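You operate a simulated robot arm through the tools that you are given. There is no shell and no other tool. Be economical: measure what you need, move in short steps, check, and stop when the job is done.

You run a simulated robot arm. Do the job below in one go: nothing can be reset, and whatever is moved stays where it is left.

JOB
Put two of the milk cartons from the top of the table on the top of the pantry stand.

The check looks at the end state, three seconds after you hand in, the way a careful person would. Anything else that was tipped, shoved, dropped, spilled or broken makes it a failure.

ROBOT AND FRAMES
A 7-joint arm with a two-finger parallel gripper on a trunk, on a base that drives. Base frame: it is fixed to the floor where the robot stands at the start and does not move with it; the origin is under the middle of the robot, x ahead of it, y to its left, z up. Lengths are in m, angles in degrees, forces in N, time in s.
With the tool pointing down near the work surface it reaches from about 0.36 to 0.76 m from the robot's upright axis, wherever it stands. Its first joint turns from -115.0 to 115.0 degrees. Places, roughly: top of the pantry stand [-1.4, 1.3, 0.8]. Payload 3.91 kg.
Tool frame: the origin (TCP) lies between the finger pads and is the grasp point; the fingertips stand 0.03 m ahead of it; z points along the fingers, y is the line along which they close. The gripper opens to 0.11 m. The fingers are 0.02 m wide and 0.01 m thick; the gripper's body (0.048 by 0.112 m) begins 0.055 m behind the TCP.
Orientation is that of the tool frame in the base frame, as a unit quaternion [x, y, z, w]. With the fingers straight down and closing along the base's y, the tool's x points along the base's -x, its y along +y and its z along -z.

CONTROLS
- The arm moves only by the tool apply_moves. Its arguments are lists of equal length, an entry for each row: "linear": the shift along the tool's x, y, z in m, a list of three; "rot": the turn, a rotation vector about the tool's x, y, z in degrees, a list of three; "claw": the finger opening in m, from 0 to 0.11. In form: {"linear": [[x, y, z], ...], "rot": [[ax, ay, az], ...], "claw": [claw, ...]}. A call has 1 to 8 rows; each row shifts and turns the commanded pose from where the row before left it, along the tool's axes as they then stand. Each row takes 0.2 s and may step no farther than 0.05 m and 8.6 degrees from the row before; otherwise, or with a gripper value out of range, the whole call is refused. A pose out of reach is approached as far as the arm can. The call stops where the force on the tool passes 40 N (or 10 N more than at its start, if that is more) or the arm is blocked; 0.2 s more then pass. The fingers move at their own pace (about 0.108 m/s each) and stop on an object; they squeeze with about 32 N. The grip force told is the motor's: it shows also when the fingers shut on nothing. Time passes only in rows, and 0.2 s behind the last, so rows that do not move let the fingers close. The reply holds the time, the measured pose of the TCP, the force on the tool along the base axes, the opening and the grip force, in the units named above and with some noise, and new pictures: "show" is both (left out), scene, wrist or none.
- Cameras (640 x 400 px; columns grow to the right, rows downward): "scene" is now at [0.0073, 0.1303, 1.476]; the picture's right is [-0.32, -0.95, 0.00], its down [-0.76, 0.26, -0.60] and it looks along [0.57, -0.19, -0.80] (base axes); focal length 260 px, centre (320, 200). "wrist" rides on the gripper at [0.072, 0.017, -0.103] in the tool frame; the picture's right is [-0.23, 0.97, 0.00], its down [-0.76, -0.18, -0.62] and it looks along [-0.61, -0.14, 0.78] (tool axes); focal length 222 px, centre (320, 200). There is no depth. A picture from a camera that has moved, and an enlarged one, comes with that camera's place and axes in the base frame and with its lens.
- move_column(by): slides the trunk up (or, below 0, down) by that many m; the arm and the scene camera ride with it, the base frame stays. It gives what a move gives, with no picture.
- base_move(legs): drives the robot by 1 to 6 legs, each [ahead, turn to the left] in m and degrees, along the robot's own axes; the way and the turn of a leg run together, so that a leg with both is an arc; at most 1.5 m and 180 degrees a leg. The arm and the cameras ride along, it lands a little off, and it stops where it bumps. It gives what a move gives, and a new picture of the scene camera.
- aim_head(pan, tilt): turns the head with the scene camera to pan (to the left, within 155 degrees either way) and tilt (down, from -29 to 69), counted from straight ahead of the robot. It gives what a move gives, and a new picture of the scene camera.
- enlarge(camera, box): a new picture of the part [left, top, right, bottom] of that camera's present view, enlarged. The clock stands still meanwhile.
- close_job(): hands the job in; it is judged then, once.

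Work in short steps. Places have to be worked out from the pictures, the camera data and where the tool is seen: move nearer, look again, correct. Check each grasp and each placing, and mend what went wrong. You have 120 turns and 170 pictures in all, those below and enlarged ones among them. Open the gripper and draw the arm clear of the work before you hand the job in, unless the task says otherwise; then end with one line.

The tools are called after "Request:" as name(argument=value, ...) on one line, values as JSON. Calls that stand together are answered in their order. apply_moves: Moves the arm, as the interface text tells. Its arguments: {"type":"object","properties":{"linear":{"type":"array","items":{"type":"array","items":{"type":"number"}}},"rot":{"type":"array","items":{"type":"array","items":{"type":"number"}}},"claw":{"type":"array","items":{"type":"number"}},"show":{"type":"string","enum":["both","scene","wrist","none"]}},"required":["linear","rot","claw"]} The other tools are called the same way: move_column (by) slides the trunk up or down; base_move (legs) drives the base; aim_head (pan, tilt) turns the head that bears the scene camera; enlarge (camera, box) takes an enlarged picture of a part of a camera's view; close_job () hands the job in.

At the start:

```text
t: 0.0
ee_pos: [0.4441, -0.0453, 1.0415]
tool_rot: [0.005, 1.0, 0.0, 0.0]
ft_force: [0.2, -0.2, 0.7]
width: 0.1101
grip_force: 0.1
trunk travel left (down, up): [-0.6, 0.39]
robot x, y, heading: [0.0004, -0.0046, -0.0]
head pan, tilt: [-18.8, 53.0]
```

scene: 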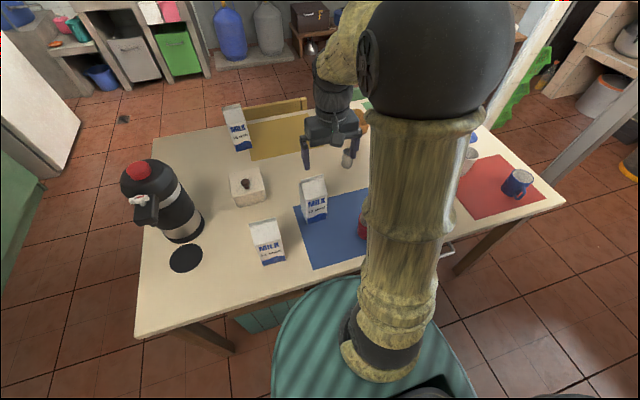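
wrist: 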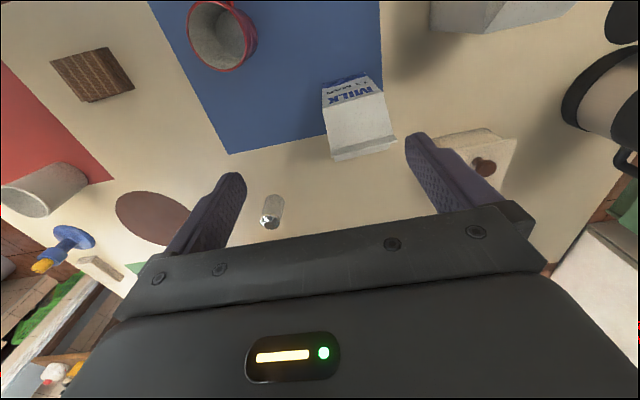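

I see three milk cartons on the table, roughly at (0.35,0.17), (0.46,0.0) and (0.87,0.19). First I enlarge the cartons, then look at the pantry stand behind me on the left.

Request:
enlarge(camera="scene", box=[200, 90, 380, 290])

Request:
aim_head(pan=137, tilt=25)

```text
2.00 times, centred on (290, 190) of scene
camera zoom: at [0.0073, 0.1303, 1.476], right [-0.32, -0.95, 0.0], down [-0.76, 0.26, -0.6], along [0.57, -0.19, -0.8], focal length 520 px, centre (380, 220)
```

zoom: 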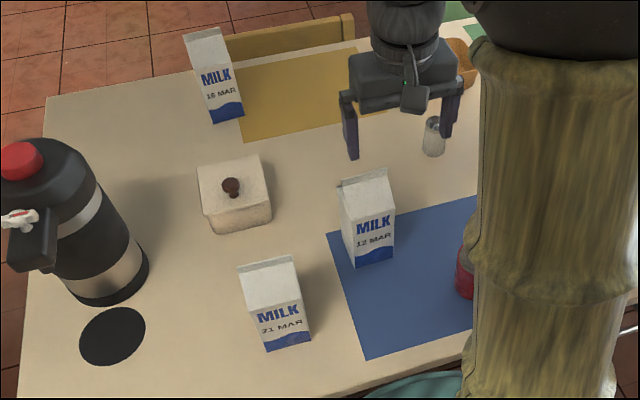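

```text
t: 2.4
ee_pos: [0.4443, -0.0449, 1.0397]
tool_rot: [0.004, 1.0, 0.0, -0.001]
ft_force: [-0.4, -0.4, -0.1]
width: 0.1103
grip_force: 0.1
trunk travel left (down, up): [-0.6, 0.39]
robot x, y, heading: [-0.0017, 0.0008, 0.3]
head pan, tilt: [137.0, 25.0]
camera scene: at [-0.1301, 0.2171, 1.5175], right [0.68, 0.73, 0.0], down [0.31, -0.29, -0.91], along [-0.66, 0.62, -0.42], focal length 260 px, centre (320, 200)
```

scene: 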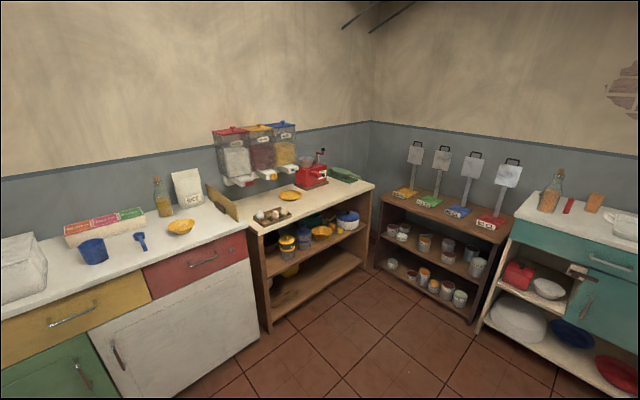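

The pantry stand is the open-shelved stand with the grinder and eggs. I enlarge it to find free space.

Request:
enlarge(camera="scene", box=[220, 120, 400, 240])

Request:
aim_head(pan=10, tilt=60)

```text
3.33 times, centred on (310, 180) of scene
camera zoom: at [-0.1301, 0.2171, 1.5175], right [0.68, 0.73, 0.0], down [0.31, -0.29, -0.91], along [-0.66, 0.62, -0.42], focal length 866 px, centre (353, 267)
```

zoom: 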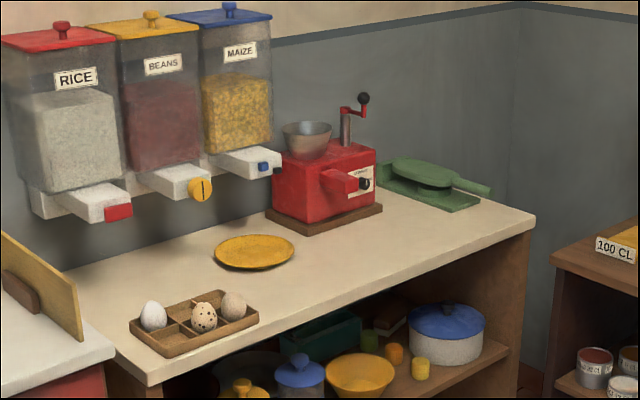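

```text
t: 4.5
ee_pos: [0.4453, -0.045, 1.0398]
tool_rot: [0.003, 1.0, -0.001, -0.001]
ft_force: [-0.2, 0.3, 0.2]
width: 0.1099
grip_force: 0.1
trunk travel left (down, up): [-0.6, 0.39]
robot x, y, heading: [-0.0008, -0.0003, -0.1]
head pan, tilt: [10.0, 60.0]
camera scene: at [0.0029, 0.1658, 1.4674], right [0.17, -0.98, 0.0], down [-0.85, -0.15, -0.5], along [0.49, 0.09, -0.87], focal length 260 px, centre (320, 200)
```

scene: 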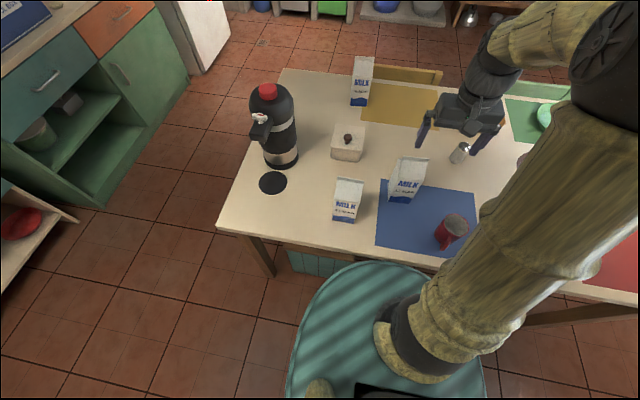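

The stand's front edge is near x≈-1.155 (y 0.76–1.72), and its front strip is free at y≈1.1–1.7. Now I enlarge the table view to measure the cartons.

Request:
enlarge(camera="scene", box=[320, 140, 440, 240])

```text
4.00 times, centred on (380, 190) of scene
camera zoom: at [0.0029, 0.1658, 1.4674], right [0.17, -0.98, 0.0], down [-0.85, -0.15, -0.5], along [0.49, 0.09, -0.87], focal length 1040 px, centre (80, 240)
```

zoom: 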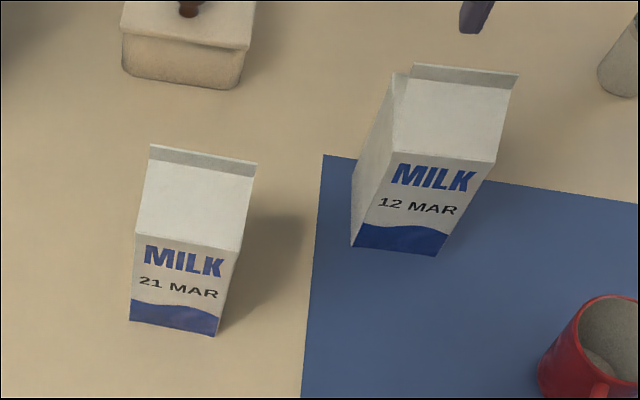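

Carton A (21 MAR) is about 0.066 m wide, aligned with the axes, centred near (0.377, 0.157), ridge top at z≈0.932. I move above it and look with the wrist camera.

Request:
apply_moves(linear=[[0.0136, 0.0405, 0], [0.0136, 0.0405, 0], [0.0136, 0.0405, 0], [0.0136, 0.0405, 0], [0.0136, 0.0405, 0], [0, 0, 0]], rot=[[0, 0, 0], [0, 0, 0], [0, 0, 0], [0, 0, 0], [0, 0, 0], [0, 0, 0]], claw=[0.11, 0.11, 0.11, 0.11, 0.11, 0.11])

```text
t: 5.9
ee_pos: [0.3809, 0.1578, 1.0392]
tool_rot: [0.003, 1.0, 0.0, -0.001]
ft_force: [0.2, -1.0, -0.8]
width: 0.1097
grip_force: 0.0
trunk travel left (down, up): [-0.6, 0.39]
robot x, y, heading: [0.0008, -0.0001, 0.2]
head pan, tilt: [10.0, 60.0]
camera scene: at [0.0028, 0.1659, 1.4674], right [0.17, -0.98, 0.0], down [-0.85, -0.15, -0.5], along [0.49, 0.09, -0.87], focal length 260 px, centre (320, 200)
camera wrist: at [0.3098, 0.1734, 1.1432], right [0.24, 0.97, 0.0], down [0.76, -0.18, 0.62], along [0.61, -0.15, -0.78], focal length 222 px, centre (320, 200)
```

scene: 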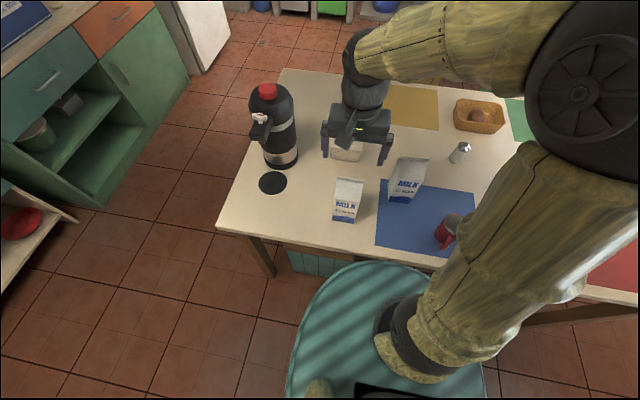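
wrist: 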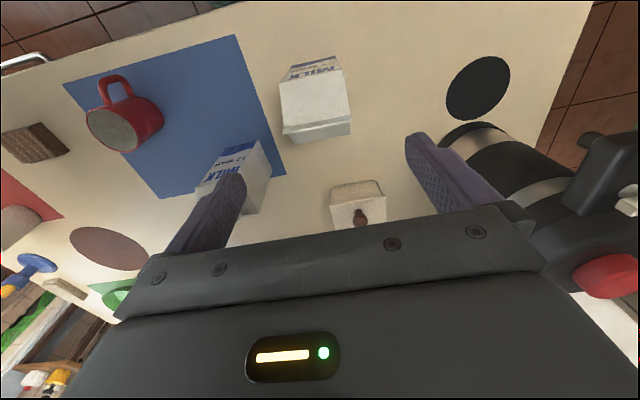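

The view is consistent; I enlarge the wrist view to refine the carton's place and yaw.

Request:
enlarge(camera="wrist", box=[260, 40, 380, 160])

```text
3.33 times, centred on (320, 100) of wrist
camera zoom: at [0.3098, 0.1734, 1.1432], right [0.24, 0.97, 0.0], down [0.76, -0.18, 0.62], along [0.61, -0.15, -0.78], focal length 740 px, centre (320, 533)
```

zoom: 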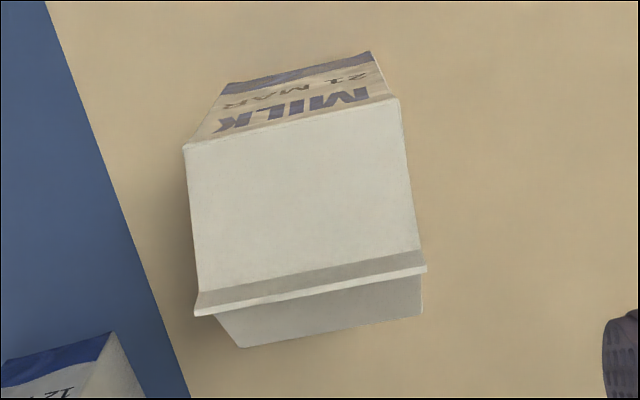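

Wrist view puts the ridge at about (0.385, 0.152) with roughly 2–3° yaw. I correct slightly and descend to z≈0.886, then close.

Request:
apply_moves(linear=[[-0.003, -0.006, 0], [0, 0, 0.04], [0, 0, 0.04], [0, 0, 0.037], [0, 0, 0.036], [0, 0, 0]], rot=[[0, 0, 2.5], [0, 0, 0], [0, 0, 0], [0, 0, 0], [0, 0, 0], [0, 0, 0]], claw=[0.11, 0.11, 0.11, 0.11, 0.11, 0.11])

```text
t: 7.3
ee_pos: [0.3829, 0.1512, 0.8868]
tool_rot: [0.027, 1.0, 0.0, -0.001]
ft_force: [-0.8, -0.2, 1.0]
width: 0.1101
grip_force: 0.1
trunk travel left (down, up): [-0.6, 0.39]
robot x, y, heading: [0.0031, 0.0017, 0.1]
head pan, tilt: [10.0, 60.0]
camera scene: at [0.003, 0.1659, 1.4674], right [0.17, -0.98, 0.0], down [-0.85, -0.15, -0.5], along [0.49, 0.09, -0.87], focal length 260 px, centre (320, 200)
camera wrist: at [0.3124, 0.1705, 0.9899], right [0.28, 0.96, 0.0], down [0.75, -0.22, 0.62], along [0.6, -0.17, -0.78], focal length 222 px, centre (320, 200)
```

scene: 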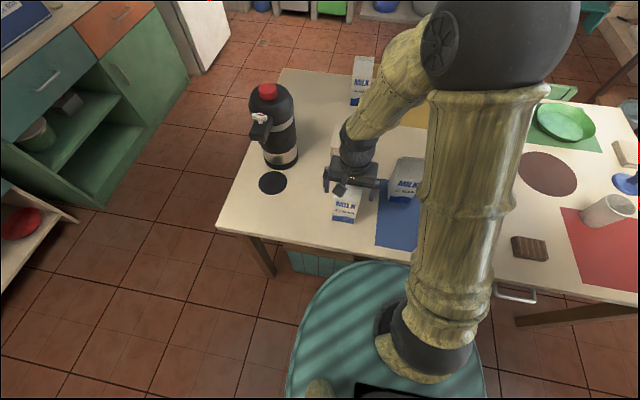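
wrist: 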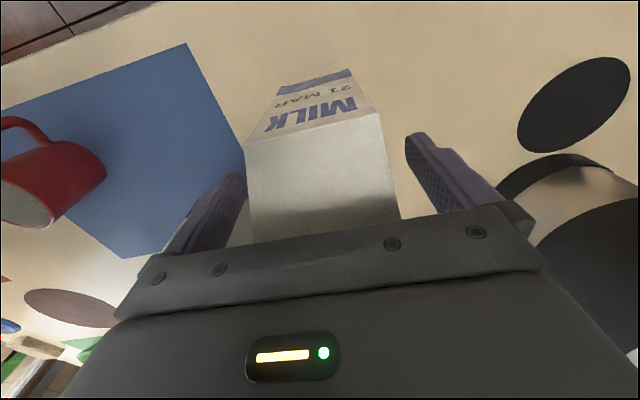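

The carton stands between the fingers with no contact. I close the gripper.

Request:
apply_moves(linear=[[0, 0, 0], [0, 0, 0], [0, 0, 0], [0, 0, 0]], rot=[[0, 0, 0], [0, 0, 0], [0, 0, 0], [0, 0, 0]], claw=[0.05, 0.03, 0.03, 0.03], show="wrist")

```text
t: 8.3
ee_pos: [0.3827, 0.1513, 0.886]
tool_rot: [0.026, 1.0, 0.0, 0.0]
ft_force: [0.1, 1.6, 1.9]
width: 0.07
grip_force: 31.7
trunk travel left (down, up): [-0.6, 0.39]
robot x, y, heading: [0.0005, 0.0017, 0.2]
head pan, tilt: [10.0, 60.0]
camera wrist: at [0.3124, 0.1707, 0.9903], right [0.28, 0.96, 0.0], down [0.75, -0.22, 0.62], along [0.6, -0.17, -0.78], focal length 222 px, centre (320, 200)
```

wrist: 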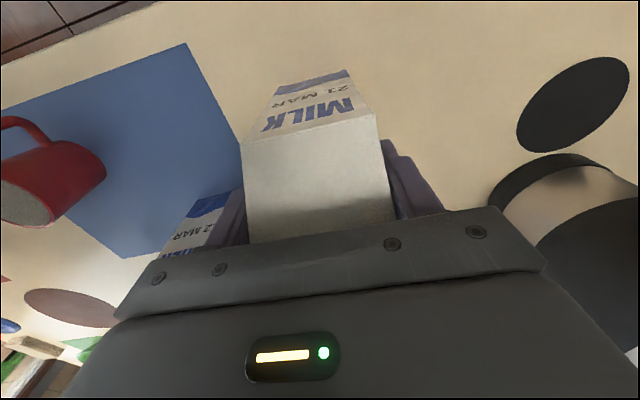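

Gripped at 0.070 m width. I lift straight up about 0.2 m.

Request:
apply_moves(linear=[[0, 0, -0.02], [0, 0, -0.03], [0, 0, -0.03], [0, 0, -0.04], [0, 0, -0.04], [0, 0, -0.04], [0, 0, 0]], rot=[[0, 0, 0], [0, 0, 0], [0, 0, 0], [0, 0, 0], [0, 0, 0], [0, 0, 0], [0, 0, 0]], claw=[0.03, 0.03, 0.03, 0.03, 0.03, 0.03, 0.03])

```text
t: 9.9
ee_pos: [0.3816, 0.1518, 1.0873]
tool_rot: [0.026, 1.0, 0.0, 0.0]
ft_force: [-0.9, 1.1, -6.6]
width: 0.0701
grip_force: 31.9
trunk travel left (down, up): [-0.6, 0.39]
robot x, y, heading: [-0.003, 0.0042, 0.0]
head pan, tilt: [10.0, 60.0]
camera scene: at [0.0032, 0.166, 1.4673], right [0.17, -0.98, 0.0], down [-0.85, -0.15, -0.5], along [0.49, 0.09, -0.87], focal length 260 px, centre (320, 200)
camera wrist: at [0.3113, 0.1712, 1.1917], right [0.28, 0.96, 0.0], down [0.75, -0.22, 0.62], along [0.6, -0.17, -0.78], focal length 222 px, centre (320, 200)
```

scene: 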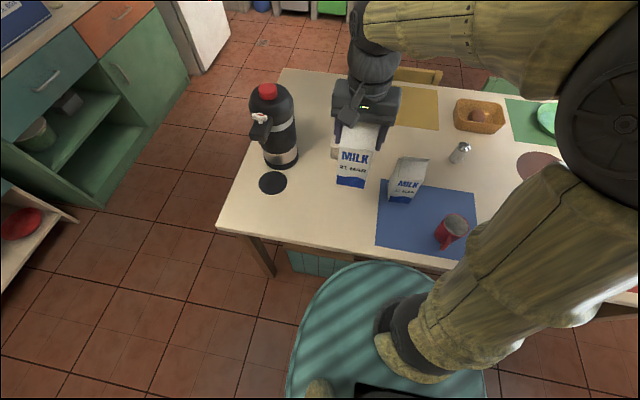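
wrist: 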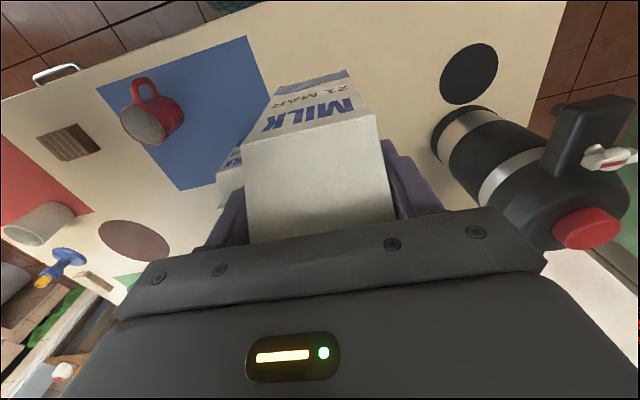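

Carton A is held (about 6 N) with its bottom at z≈0.95. I back away from the table, turn left and drive toward the stand.

Request:
base_move(legs=[[-0.3, 0], [0, 90], [0.8, 0]])

Request:
aim_head(pan=60, tilt=40)

```text
t: 19.8
ee_pos: [-0.4799, 1.1851, 1.0873]
tool_rot: [-0.694, 0.72, 0.0, 0.001]
ft_force: [0.1, -0.2, -6.2]
width: 0.0698
grip_force: 32.1
trunk travel left (down, up): [-0.6, 0.39]
robot x, y, heading: [-0.321, 0.8074, 90.7]
head pan, tilt: [10.0, 60.0]
camera scene: at [-0.4902, 0.8111, 1.4674], right [0.98, 0.19, 0.0], down [0.16, -0.85, -0.5], along [-0.09, 0.49, -0.87], focal length 260 px, centre (320, 200)
```

scene: 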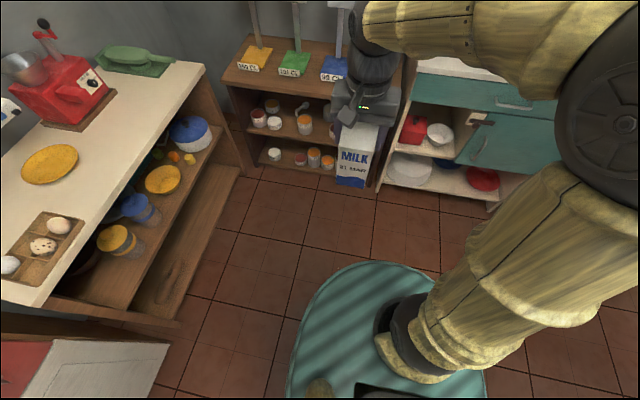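

```text
t: 20.9
ee_pos: [-0.4798, 1.184, 1.0887]
tool_rot: [-0.694, 0.72, -0.001, 0.0]
ft_force: [0.0, -0.2, -6.6]
width: 0.07
grip_force: 31.7
trunk travel left (down, up): [-0.6, 0.39]
robot x, y, heading: [-0.323, 0.8034, 90.7]
head pan, tilt: [60.0, 40.0]
camera scene: at [-0.5519, 0.7868, 1.4941], right [0.49, 0.87, 0.0], down [0.56, -0.31, -0.77], along [-0.67, 0.37, -0.64], focal length 260 px, centre (320, 200)
```

scene: 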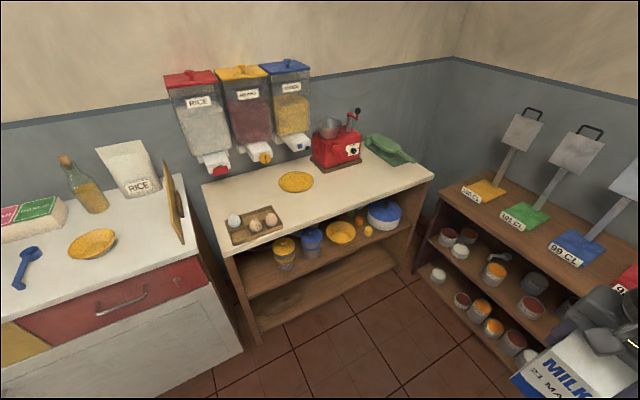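

The front strip of the stand is clear between the egg tray (y<1.0) and the right end (y≈1.72). I drive an arc to face it at about (-0.74, 1.22).

Request:
base_move(legs=[[0.655, 89.3]])

Request:
aim_head(pan=-5, tilt=55)

```text
t: 25.1
ee_pos: [-1.1183, 1.0667, 1.0857]
tool_rot: [1.0, -0.029, 0.001, -0.001]
ft_force: [-0.8, -0.2, -6.8]
width: 0.0699
grip_force: 32.1
trunk travel left (down, up): [-0.6, 0.39]
robot x, y, heading: [-0.7335, 1.2159, 179.0]
head pan, tilt: [60.0, 40.0]
camera scene: at [-0.7258, 0.9916, 1.4941], right [-0.86, 0.51, 0.0], down [0.33, 0.55, -0.77], along [-0.39, -0.66, -0.64], focal length 260 px, centre (320, 200)
```

scene: 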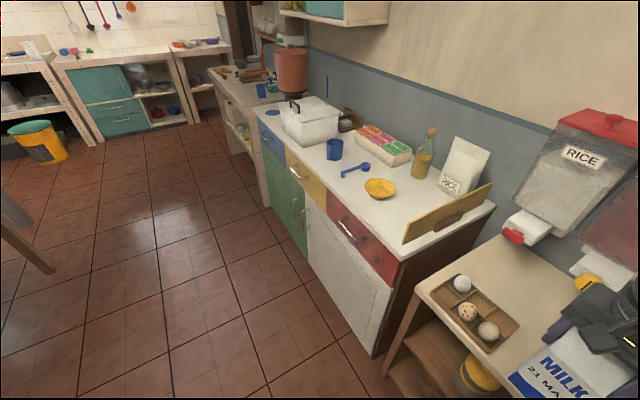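

```text
t: 26.5
ee_pos: [-1.1169, 1.0663, 1.0884]
tool_rot: [1.0, -0.029, 0.0, 0.0]
ft_force: [0.6, -0.6, -5.2]
width: 0.07
grip_force: 32.0
trunk travel left (down, up): [-0.6, 0.39]
robot x, y, heading: [-0.735, 1.2155, 178.9]
head pan, tilt: [-5.0, 55.0]
camera scene: at [-0.7526, 1.072, 1.4734], right [0.1, 0.99, 0.0], down [0.81, -0.08, -0.57], along [-0.57, 0.06, -0.82], focal length 260 px, centre (320, 200)
```

scene: 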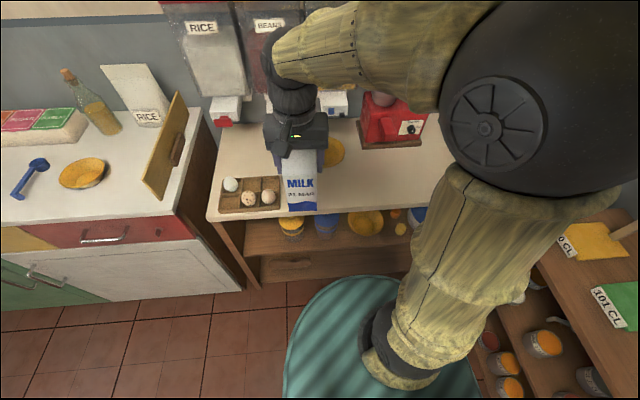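

The robot stands at (-0.735, 1.216) facing the stand and the carton is held. I straighten the yaw and move sideways toward the spot (-1.265, 1.45).

Request:
apply_moves(linear=[[0, -0.04, 0], [-0.01, -0.048, 0], [-0.01, -0.048, 0], [-0.02, -0.045, 0], [-0.02, -0.045, 0], [-0.02, -0.045, 0], [-0.02, -0.045, 0], [0, 0, 0]], rot=[[0, 0, -3.3], [0, 0, 0], [0, 0, 0], [0, 0, 0], [0, 0, 0], [0, 0, 0], [0, 0, 0], [0, 0, 0]], claw=[0.03, 0.03, 0.03, 0.03, 0.03, 0.03, 0.03, 0.03])

```text
t: 28.3
ee_pos: [-1.216, 1.3845, 1.0864]
tool_rot: [1.0, 0.0, 0.0, 0.0]
ft_force: [0.5, 0.4, -5.8]
width: 0.0701
grip_force: 32.3
trunk travel left (down, up): [-0.6, 0.39]
robot x, y, heading: [-0.7346, 1.2182, 179.0]
head pan, tilt: [-5.0, 55.0]
camera scene: at [-0.7526, 1.0724, 1.4735], right [0.1, 0.99, 0.0], down [0.82, -0.08, -0.57], along [-0.57, 0.06, -0.82], focal length 260 px, centre (320, 200)
camera wrist: at [-1.1429, 1.3669, 1.1901], right [-0.23, -0.97, 0.0], down [-0.76, 0.18, 0.62], along [-0.61, 0.14, -0.78], focal length 222 px, centre (320, 200)
```

scene: 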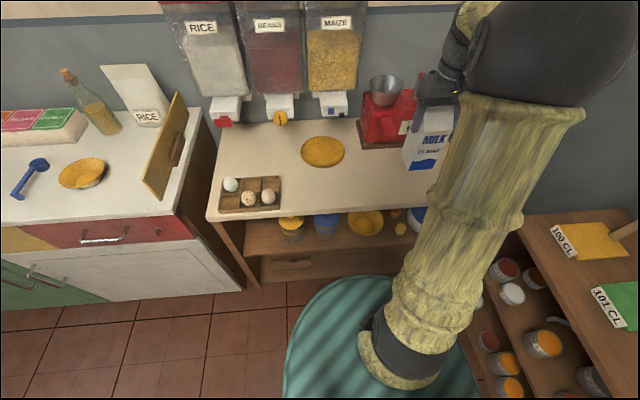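
wrist: 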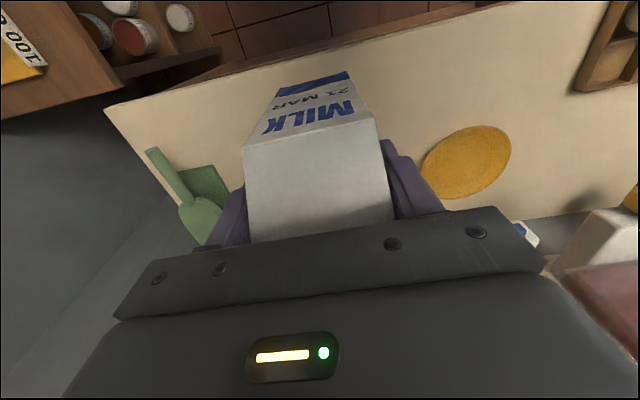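

Clear so far. I move over the spot and descend to leave the carton's bottom about 3 cm above the top.

Request:
apply_moves(linear=[[-0.023, -0.033, 0], [-0.023, -0.033, 0], [0, 0, 0.03], [0, 0, 0.03], [0, 0, 0.03], [0, 0, 0.025], [0, 0, 0]], rot=[[0, 0, 0], [0, 0, 0], [0, 0, 0], [0, 0, 0], [0, 0, 0], [0, 0, 0], [0, 0, 0]], claw=[0.03, 0.03, 0.03, 0.03, 0.03, 0.03, 0.03])

```text
t: 29.9
ee_pos: [-1.2603, 1.4507, 0.9716]
tool_rot: [1.0, 0.0, 0.0, 0.0]
ft_force: [-1.1, 0.5, -6.3]
width: 0.0698
grip_force: 31.9
trunk travel left (down, up): [-0.6, 0.39]
robot x, y, heading: [-0.7367, 1.2173, 178.9]
head pan, tilt: [-5.0, 55.0]
camera scene: at [-0.7528, 1.0726, 1.4735], right [0.1, 0.99, 0.0], down [0.82, -0.08, -0.57], along [-0.57, 0.06, -0.82], focal length 260 px, centre (320, 200)
camera wrist: at [-1.1869, 1.4325, 1.076], right [-0.23, -0.97, 0.0], down [-0.76, 0.18, 0.62], along [-0.61, 0.14, -0.78], focal length 222 px, centre (320, 200)
```

scene: 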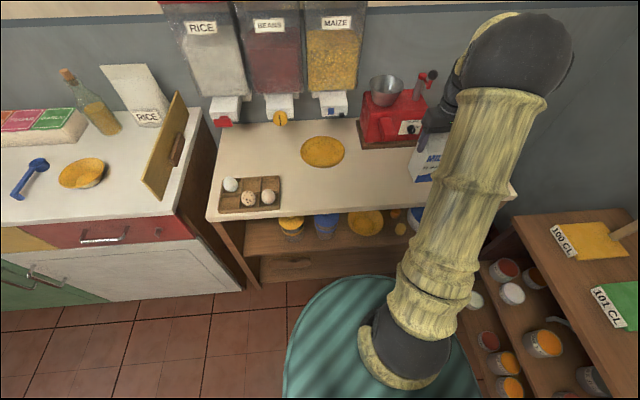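
wrist: 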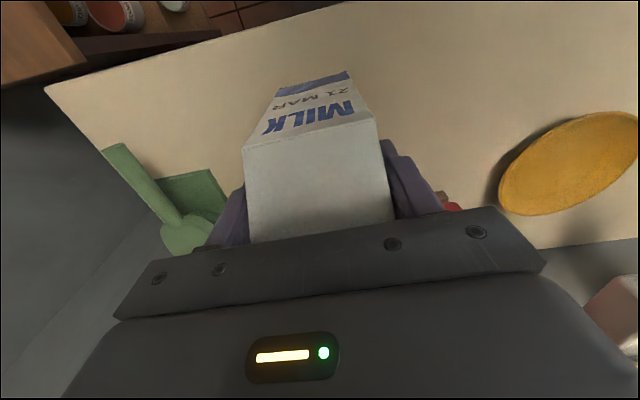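

Bottom estimated at z≈0.835. I lower by small steps and watch the force.

Request:
apply_moves(linear=[[0, 0, 0.01], [0, 0, 0.008], [0, 0, 0.006], [0, 0, 0.004], [0, 0, 0]], rot=[[0, 0, 0], [0, 0, 0], [0, 0, 0], [0, 0, 0], [0, 0, 0]], claw=[0.03, 0.03, 0.03, 0.03, 0.03], show="wrist")

```text
t: 31.1
ee_pos: [-1.2604, 1.4496, 0.9446]
tool_rot: [1.0, -0.001, 0.001, 0.0]
ft_force: [-1.0, -0.3, -5.1]
width: 0.07
grip_force: 31.8
trunk travel left (down, up): [-0.6, 0.39]
robot x, y, heading: [-0.732, 1.2191, 179.2]
head pan, tilt: [-5.0, 55.0]
camera wrist: at [-1.1872, 1.431, 1.0484], right [-0.23, -0.97, 0.0], down [-0.76, 0.18, 0.62], along [-0.61, 0.14, -0.78], focal length 222 px, centre (320, 200)
```

wrist: 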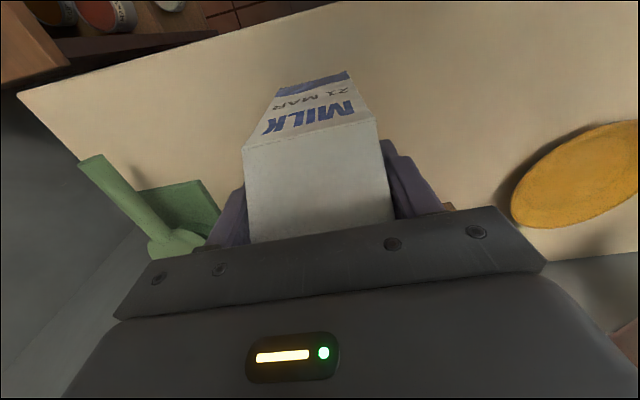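

No contact yet (force still about -5 to -6 N). I continue lower in 3 mm steps.

Request:
apply_moves(linear=[[0, 0, 0.003], [0, 0, 0.003], [0, 0, 0.002], [0, 0, 0]], rot=[[0, 0, 0], [0, 0, 0], [0, 0, 0], [0, 0, 0]], claw=[0.03, 0.03, 0.03, 0.03], show="none")

```text
t: 32.1
ee_pos: [-1.2596, 1.4479, 0.9367]
tool_rot: [1.0, 0.0, 0.001, -0.001]
ft_force: [-0.3, -0.4, -6.1]
width: 0.07
grip_force: 32.1
trunk travel left (down, up): [-0.6, 0.39]
robot x, y, heading: [-0.7358, 1.2147, 179.3]
head pan, tilt: [-5.0, 55.0]
```

Bottom is estimated at 0.80 now, still hanging free. Another few millimetres.

Request:
apply_moves(linear=[[0, 0, 0.003], [0, 0, 0.002], [0, 0, 0]], rot=[[0, 0, 0], [0, 0, 0], [0, 0, 0]], claw=[0.03, 0.03, 0.03], show="scene")

```text
t: 32.9
ee_pos: [-1.2598, 1.4477, 0.9361]
tool_rot: [1.0, 0.0, -0.005, -0.002]
ft_force: [-1.1, 0.6, 34.1]
width: 0.0702
grip_force: 31.6
trunk travel left (down, up): [-0.6, 0.39]
robot x, y, heading: [-0.7375, 1.2148, 179.2]
head pan, tilt: [-5.0, 55.0]
camera scene: at [-0.7494, 1.0711, 1.4738], right [0.1, 0.99, 0.0], down [0.81, -0.08, -0.58], along [-0.57, 0.06, -0.82], focal length 260 px, centre (320, 200)
```

scene: 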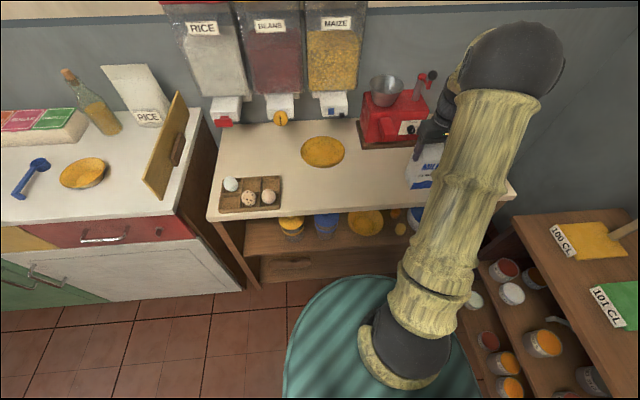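

Contact at TCP z=0.936 with 34 N of push. I relieve 3 mm and then release.

Request:
apply_moves(linear=[[0, 0, -0.004], [0, 0, 0], [0, 0, 0], [0, 0, 0], [0, 0, 0]], rot=[[0, 0, 0], [0, 0, 0], [0, 0, 0], [0, 0, 0], [0, 0, 0]], claw=[0.03, 0.075, 0.1, 0.11, 0.11], show="wrist")

```text
t: 34.1
ee_pos: [-1.2601, 1.4482, 0.9359]
tool_rot: [1.0, 0.0, -0.001, 0.0]
ft_force: [0.4, 0.2, 0.0]
width: 0.1099
grip_force: 0.1
trunk travel left (down, up): [-0.6, 0.39]
robot x, y, heading: [-0.7385, 1.2195, 179.1]
head pan, tilt: [-5.0, 55.0]
camera wrist: at [-1.1872, 1.4307, 1.0398], right [-0.23, -0.97, 0.0], down [-0.76, 0.18, 0.62], along [-0.61, 0.14, -0.78], focal length 222 px, centre (320, 200)
```

wrist: 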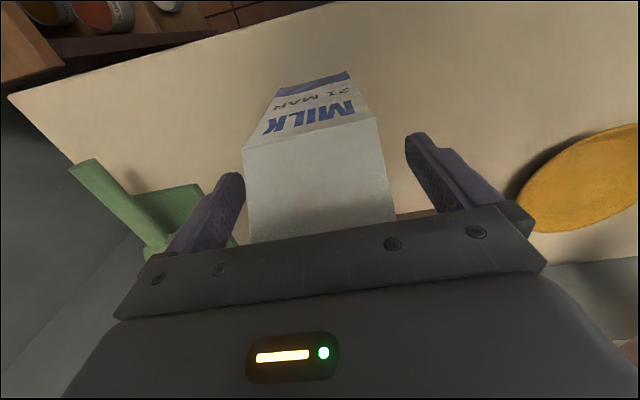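

Released and standing. I rise straight up.

Request:
apply_moves(linear=[[0, 0, -0.03], [0, 0, -0.04], [0, 0, -0.04], [0, 0, -0.04], [0, 0, 0]], rot=[[0, 0, 0], [0, 0, 0], [0, 0, 0], [0, 0, 0], [0, 0, 0]], claw=[0.11, 0.11, 0.11, 0.11, 0.11], show="wrist")

```text
t: 35.3
ee_pos: [-1.2597, 1.4489, 1.0839]
tool_rot: [1.0, 0.001, 0.0, 0.0]
ft_force: [0.0, -0.4, -0.4]
width: 0.1098
grip_force: 0.0
trunk travel left (down, up): [-0.6, 0.39]
robot x, y, heading: [-0.7344, 1.216, 179.1]
head pan, tilt: [-5.0, 55.0]
camera wrist: at [-1.1867, 1.4311, 1.1885], right [-0.23, -0.97, 0.0], down [-0.76, 0.18, 0.62], along [-0.61, 0.14, -0.78], focal length 222 px, centre (320, 200)
```

wrist: 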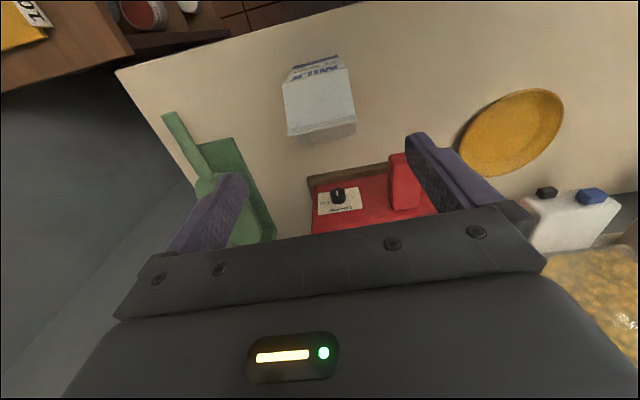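

The carton stands well on the stand. I retract the arm in front of the robot, then drive the path backwards.

Request:
apply_moves(linear=[[0.0233, 0.039, 0], [0.0233, 0.039, 0], [0.0233, 0.039, 0], [0.0233, 0.039, 0], [0.0233, 0.039, 0], [0.0233, 0.039, 0], [0, 0, 0]], rot=[[0, 0, 0], [0, 0, 0], [0, 0, 0], [0, 0, 0], [0, 0, 0], [0, 0, 0], [0, 0, 0]], claw=[0.11, 0.11, 0.11, 0.11, 0.11, 0.11, 0.11], show="scene")

Request:
base_move(legs=[[-0.655, -89], [-0.8, 0], [0, -90]])

```text
t: 36.9
ee_pos: [-1.121, 1.217, 1.0844]
tool_rot: [1.0, 0.0, 0.0, 0.0]
ft_force: [0.4, 0.3, 0.3]
width: 0.11
grip_force: 0.0
trunk travel left (down, up): [-0.6, 0.39]
robot x, y, heading: [-0.7344, 1.213, 178.8]
head pan, tilt: [-5.0, 55.0]
camera scene: at [-0.7522, 1.0722, 1.4734], right [0.1, 0.99, 0.0], down [0.81, -0.08, -0.57], along [-0.57, 0.06, -0.82], focal length 260 px, centre (320, 200)
```

scene: 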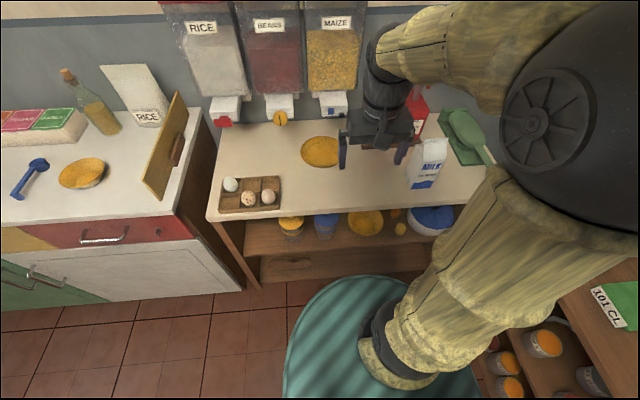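

```text
t: 48.8
ee_pos: [0.0605, -0.0013, 1.0844]
tool_rot: [-0.016, 1.0, 0.0, 0.0]
ft_force: [0.4, 0.5, 0.5]
width: 0.1099
grip_force: 0.1
trunk travel left (down, up): [-0.6, 0.39]
robot x, y, heading: [-0.3261, -0.0126, 0.8]
head pan, tilt: [-5.0, 55.0]
camera scene: at [-0.318, 0.137, 1.4735], right [-0.07, -1.0, 0.0], down [-0.82, 0.06, -0.57], along [0.57, -0.04, -0.82], focal length 260 px, centre (320, 200)
```

scene: 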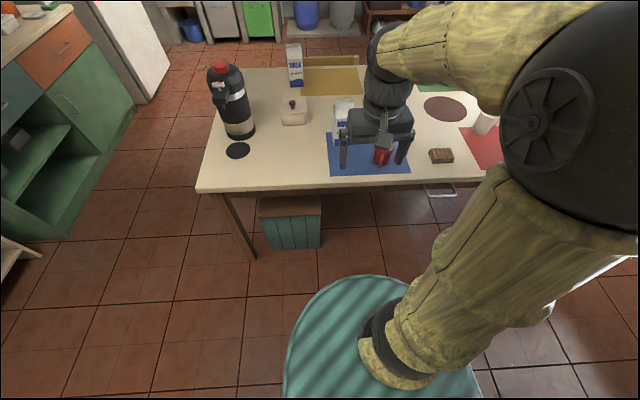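

Carton A stands on the stand and the robot is back behind the table. I drive 0.3 m ahead and aim the head at carton B.

Request:
base_move(legs=[[0.3, -0.8]])

Request:
apply_moves(linear=[[-0.03, 0, 0], [0, 0, 0]], rot=[[0, 0, 0], [0, 0, 0]], claw=[0.11, 0.11], show="wrist")

```text
t: 50.8
ee_pos: [0.3617, -0.0053, 1.0862]
tool_rot: [-0.006, 1.0, 0.0, -0.001]
ft_force: [-0.2, -0.4, -0.4]
width: 0.1097
grip_force: 0.1
trunk travel left (down, up): [-0.6, 0.39]
robot x, y, heading: [-0.0251, -0.0093, -0.2]
head pan, tilt: [-5.0, 55.0]
camera scene: at [-0.0144, 0.1382, 1.4734], right [-0.09, -1.0, 0.0], down [-0.82, 0.08, -0.57], along [0.57, -0.05, -0.82], focal length 260 px, centre (320, 200)
```

scene: 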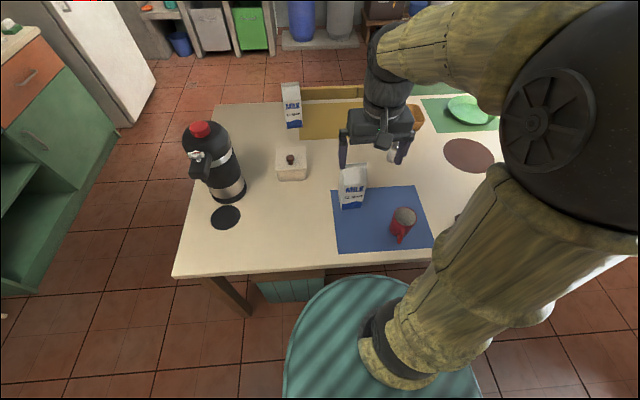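

```text
t: 51.4
ee_pos: [0.3928, -0.0055, 1.0854]
tool_rot: [-0.005, 1.0, 0.0, 0.0]
ft_force: [0.0, 0.0, -0.1]
width: 0.1101
grip_force: 0.0
trunk travel left (down, up): [-0.6, 0.39]
robot x, y, heading: [-0.023, -0.0096, -0.2]
head pan, tilt: [-5.0, 55.0]
camera wrist: at [0.3209, 0.0091, 1.1895], right [0.22, 0.98, 0.0], down [0.76, -0.17, 0.62], along [0.61, -0.14, -0.78], focal length 222 px, centre (320, 200)
```

wrist: 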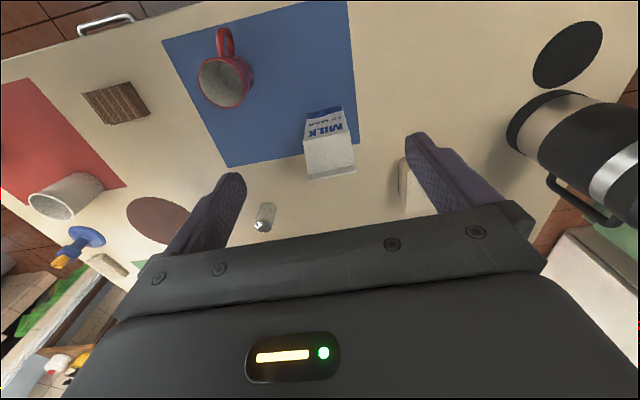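

Carton B's ridge is estimated at (0.482, -0.010). I move over it, a bit lower, and look again.

Request:
apply_moves(linear=[[-0.045, -0.004, 0], [-0.044, 0, 0], [0, 0, 0.045], [0, 0, 0]], rot=[[0, 0, 0], [0, 0, 0], [0, 0, 0], [0, 0, 0]], claw=[0.11, 0.11, 0.11, 0.11], show="none")

Request:
enlarge(camera="wrist", box=[260, 40, 380, 160])

```text
t: 52.4
ee_pos: [0.4824, -0.0116, 1.0408]
tool_rot: [-0.005, 1.0, 0.0, 0.0]
ft_force: [-0.1, -0.2, -0.3]
width: 0.1099
grip_force: 0.0
trunk travel left (down, up): [-0.6, 0.39]
robot x, y, heading: [-0.0263, -0.0075, 0.0]
head pan, tilt: [-5.0, 55.0]
```

```text
3.33 times, centred on (320, 100) of wrist
camera zoom: at [0.4108, 0.0047, 1.145], right [0.22, 0.98, 0.0], down [0.76, -0.17, 0.62], along [0.61, -0.13, -0.78], focal length 740 px, centre (320, 533)
```

zoom: 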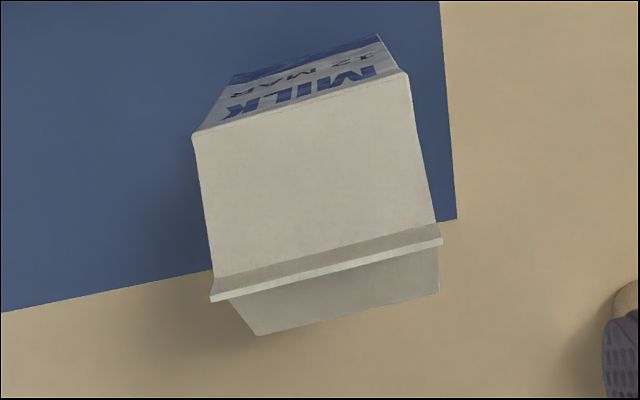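

B's ridge is at (0.483, -0.009), aligned with the tool. I descend to grasp height.

Request:
apply_moves(linear=[[0, 0.002, 0], [0, 0, 0.04], [0, 0, 0.04], [0, 0, 0.038], [0, 0, 0.036], [0, 0, 0]], rot=[[0, 0, -0.7], [0, 0, 0], [0, 0, 0], [0, 0, 0], [0, 0, 0], [0, 0, 0]], claw=[0.11, 0.11, 0.11, 0.11, 0.11, 0.11], show="wrist")

```text
t: 53.8
ee_pos: [0.4811, -0.0072, 0.886]
tool_rot: [-0.011, 1.0, 0.0, 0.0]
ft_force: [-1.1, -0.1, 0.2]
width: 0.1099
grip_force: 0.1
trunk travel left (down, up): [-0.6, 0.39]
robot x, y, heading: [-0.0278, -0.0062, -0.5]
head pan, tilt: [-5.0, 55.0]
camera wrist: at [0.409, 0.007, 0.9905], right [0.2, 0.98, 0.0], down [0.77, -0.16, 0.62], along [0.61, -0.13, -0.78], focal length 222 px, centre (320, 200)
```

wrist: 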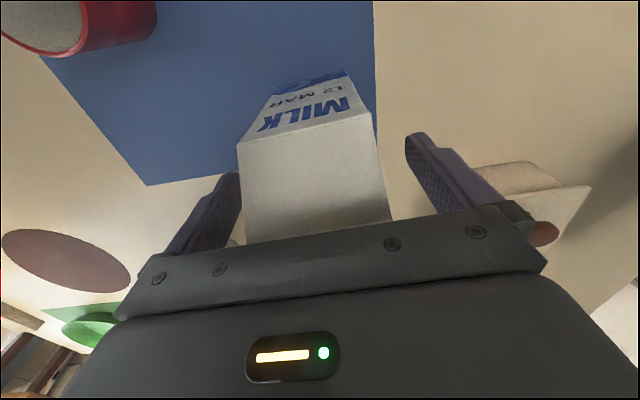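

Carton is between the fingers, nearly centred. I close.

Request:
apply_moves(linear=[[0, -0.001, 0], [0, 0, 0], [0, 0, 0], [0, 0, 0]], rot=[[0, 0, 0], [0, 0, 0], [0, 0, 0], [0, 0, 0]], claw=[0.05, 0.03, 0.03, 0.03], show="none")

Request:
apply_moves(linear=[[0, 0, -0.02], [0, 0, -0.03], [0, 0, -0.03], [0, 0, -0.04], [0, 0, -0.04], [0, 0, -0.04], [0, 0, 0]], rot=[[0, 0, 0], [0, 0, 0], [0, 0, 0], [0, 0, 0], [0, 0, 0], [0, 0, 0], [0, 0, 0]], claw=[0.03, 0.03, 0.03, 0.03, 0.03, 0.03, 0.03])

```text
t: 54.8
ee_pos: [0.4811, -0.0086, 0.8874]
tool_rot: [-0.012, 1.0, 0.0, 0.0]
ft_force: [-0.5, -0.5, 1.2]
width: 0.0699
grip_force: 32.8
trunk travel left (down, up): [-0.6, 0.39]
robot x, y, heading: [-0.0241, -0.0116, -0.4]
head pan, tilt: [-5.0, 55.0]
```

```text
t: 56.4
ee_pos: [0.4794, -0.0063, 1.0879]
tool_rot: [-0.012, 1.0, 0.0, -0.001]
ft_force: [0.3, -0.2, -5.2]
width: 0.0698
grip_force: 32.1
trunk travel left (down, up): [-0.6, 0.39]
robot x, y, heading: [-0.0261, -0.0081, -0.3]
head pan, tilt: [-5.0, 55.0]
camera scene: at [-0.0145, 0.1382, 1.4734], right [-0.09, -1.0, 0.0], down [-0.82, 0.08, -0.57], along [0.57, -0.05, -0.82], focal length 260 px, centre (320, 200)
camera wrist: at [0.4078, 0.0073, 1.1916], right [0.2, 0.98, 0.0], down [0.77, -0.16, 0.62], along [0.61, -0.13, -0.78], focal length 222 px, centre (320, 200)
```

scene: 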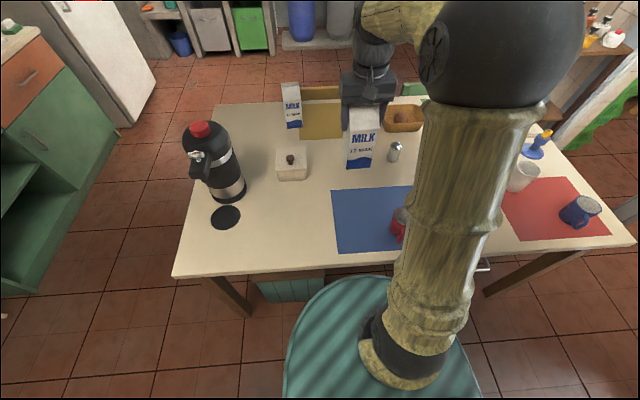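
wrist: 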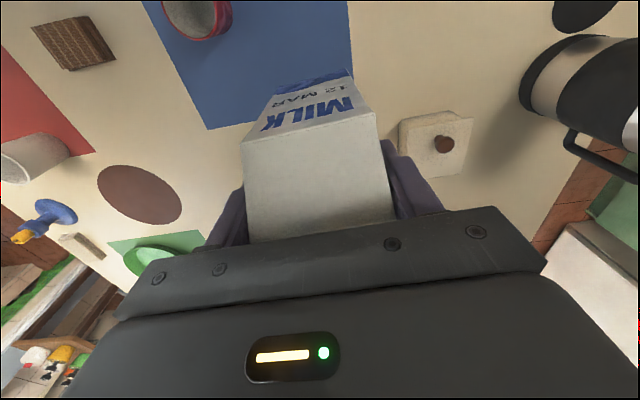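

Carton B is held. I draw it in toward the robot, then back up and drive the same path to the stand.

Request:
apply_moves(linear=[[0.035, 0, 0], [0.035, 0, 0], [0.035, 0, 0], [0, 0, 0]], rot=[[0, 0, 0], [0, 0, 0], [0, 0, 0], [0, 0, 0]], claw=[0.03, 0.03, 0.03, 0.03], show="none")

Request:
base_move(legs=[[-0.29, 0], [0, 90.5], [0.8, 0]])

```text
t: 57.4
ee_pos: [0.3755, -0.0113, 1.0876]
tool_rot: [-0.012, 1.0, 0.0, 0.001]
ft_force: [0.6, -0.6, -5.8]
width: 0.0698
grip_force: 31.9
trunk travel left (down, up): [-0.6, 0.39]
robot x, y, heading: [-0.0291, -0.0143, -0.2]
head pan, tilt: [-5.0, 55.0]
```

```text
t: 67.3
ee_pos: [-0.3593, 1.2088, 1.0868]
tool_rot: [0.73, -0.683, 0.0, 0.0]
ft_force: [-0.4, -0.2, -6.1]
width: 0.0699
grip_force: 32.4
trunk travel left (down, up): [-0.6, 0.39]
robot x, y, heading: [-0.344, 0.8096, 92.2]
head pan, tilt: [-5.0, 55.0]
camera scene: at [-0.494, 0.8183, 1.4734], right [1.0, -0.05, 0.0], down [-0.04, -0.82, -0.57], along [0.03, 0.57, -0.82], focal length 260 px, centre (320, 200)
```

scene: 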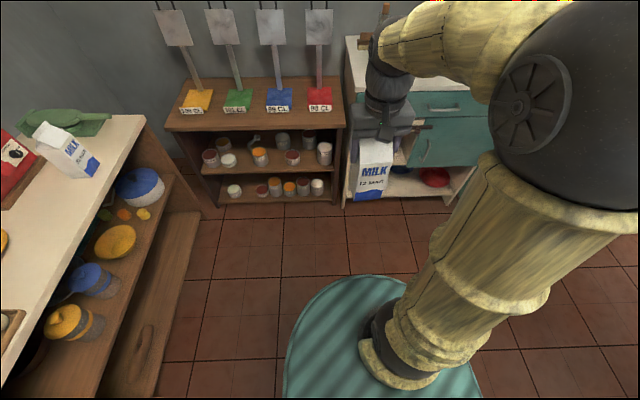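

Carton A still stands. I run the arc to face the stand.

Request:
base_move(legs=[[0.6, 87.5]])

```text
t: 71.4
ee_pos: [-1.1383, 1.1864, 1.086]
tool_rot: [1.0, 0.016, 0.002, 0.0]
ft_force: [-0.9, 0.4, -6.1]
width: 0.0697
grip_force: 32.1
trunk travel left (down, up): [-0.6, 0.39]
robot x, y, heading: [-0.7366, 1.1852, 179.5]
head pan, tilt: [-5.0, 55.0]
camera scene: at [-0.7562, 1.0442, 1.4734], right [0.09, 1.0, 0.0], down [0.82, -0.08, -0.57], along [-0.57, 0.05, -0.82], focal length 260 px, centre (320, 200)
```

scene: 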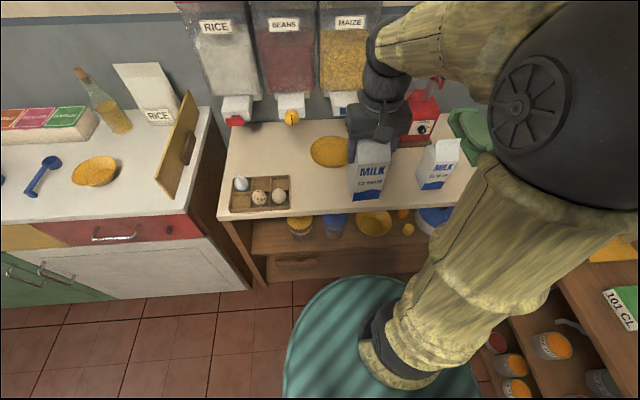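

Both are clear. I move B to (-1.26, 1.26) and descend to just above the surface.

Request:
apply_moves(linear=[[-0.041, -0.025, 0], [-0.041, -0.025, 0], [-0.04, -0.024, 0], [0, 0, 0.04], [0, 0, 0.04], [0, 0, 0.035], [0, 0, 0.02], [0, 0, 0]], rot=[[0, 0, 1.8], [0, 0, 0], [0, 0, 0], [0, 0, 0], [0, 0, 0], [0, 0, 0], [0, 0, 0], [0, 0, 0]], claw=[0.03, 0.03, 0.03, 0.03, 0.03, 0.03, 0.03, 0.03])

```text
t: 73.2
ee_pos: [-1.2625, 1.2583, 0.9517]
tool_rot: [1.0, 0.0, 0.001, 0.0]
ft_force: [-0.7, 0.6, -5.4]
width: 0.0699
grip_force: 32.1
trunk travel left (down, up): [-0.6, 0.39]
robot x, y, heading: [-0.7375, 1.1912, 179.7]
head pan, tilt: [-5.0, 55.0]
camera scene: at [-0.7544, 1.0442, 1.4735], right [0.09, 1.0, 0.0], down [0.82, -0.08, -0.57], along [-0.57, 0.05, -0.82], focal length 260 px, centre (320, 200)
camera wrist: at [-1.1887, 1.2401, 1.0556], right [-0.23, -0.97, 0.0], down [-0.76, 0.18, 0.62], along [-0.61, 0.14, -0.78], focal length 222 px, centre (320, 200)
```

scene: 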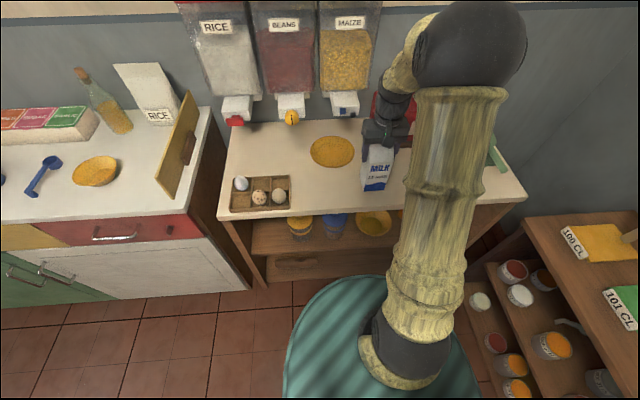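
wrist: 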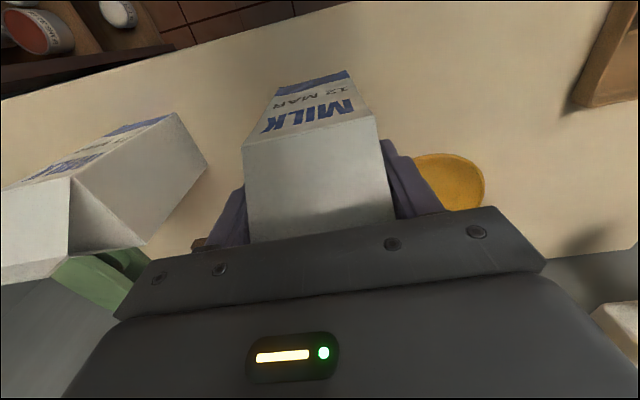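

Contact is expected at TCP z≈0.937. I lower to just there in small steps.

Request:
apply_moves(linear=[[0, 0, 0.006], [0, 0, 0.004], [0, 0, 0.003], [0, 0, 0.0015], [0, 0, 0]], rot=[[0, 0, 0], [0, 0, 0], [0, 0, 0], [0, 0, 0], [0, 0, 0]], claw=[0.03, 0.03, 0.03, 0.03, 0.03], show="none")

```text
t: 74.4
ee_pos: [-1.2602, 1.2584, 0.9363]
tool_rot: [1.0, -0.001, 0.001, 0.001]
ft_force: [-0.2, 0.2, -5.9]
width: 0.0702
grip_force: 31.4
trunk travel left (down, up): [-0.6, 0.39]
robot x, y, heading: [-0.7363, 1.1903, 179.9]
head pan, tilt: [-5.0, 55.0]
```

Still hanging; another 2 mm.

Request:
apply_moves(linear=[[0, 0, 0.001], [0, 0, 0.001], [0, 0, 0]], rot=[[0, 0, 0], [0, 0, 0], [0, 0, 0]], claw=[0.03, 0.03, 0.03], show="none")

```text
t: 75.2
ee_pos: [-1.2601, 1.2582, 0.936]
tool_rot: [1.0, 0.0, -0.001, 0.0]
ft_force: [-2.5, -2.5, 7.9]
width: 0.07
grip_force: 31.8
trunk travel left (down, up): [-0.6, 0.39]
robot x, y, heading: [-0.7353, 1.1916, 179.7]
head pan, tilt: [-5.0, 55.0]
```

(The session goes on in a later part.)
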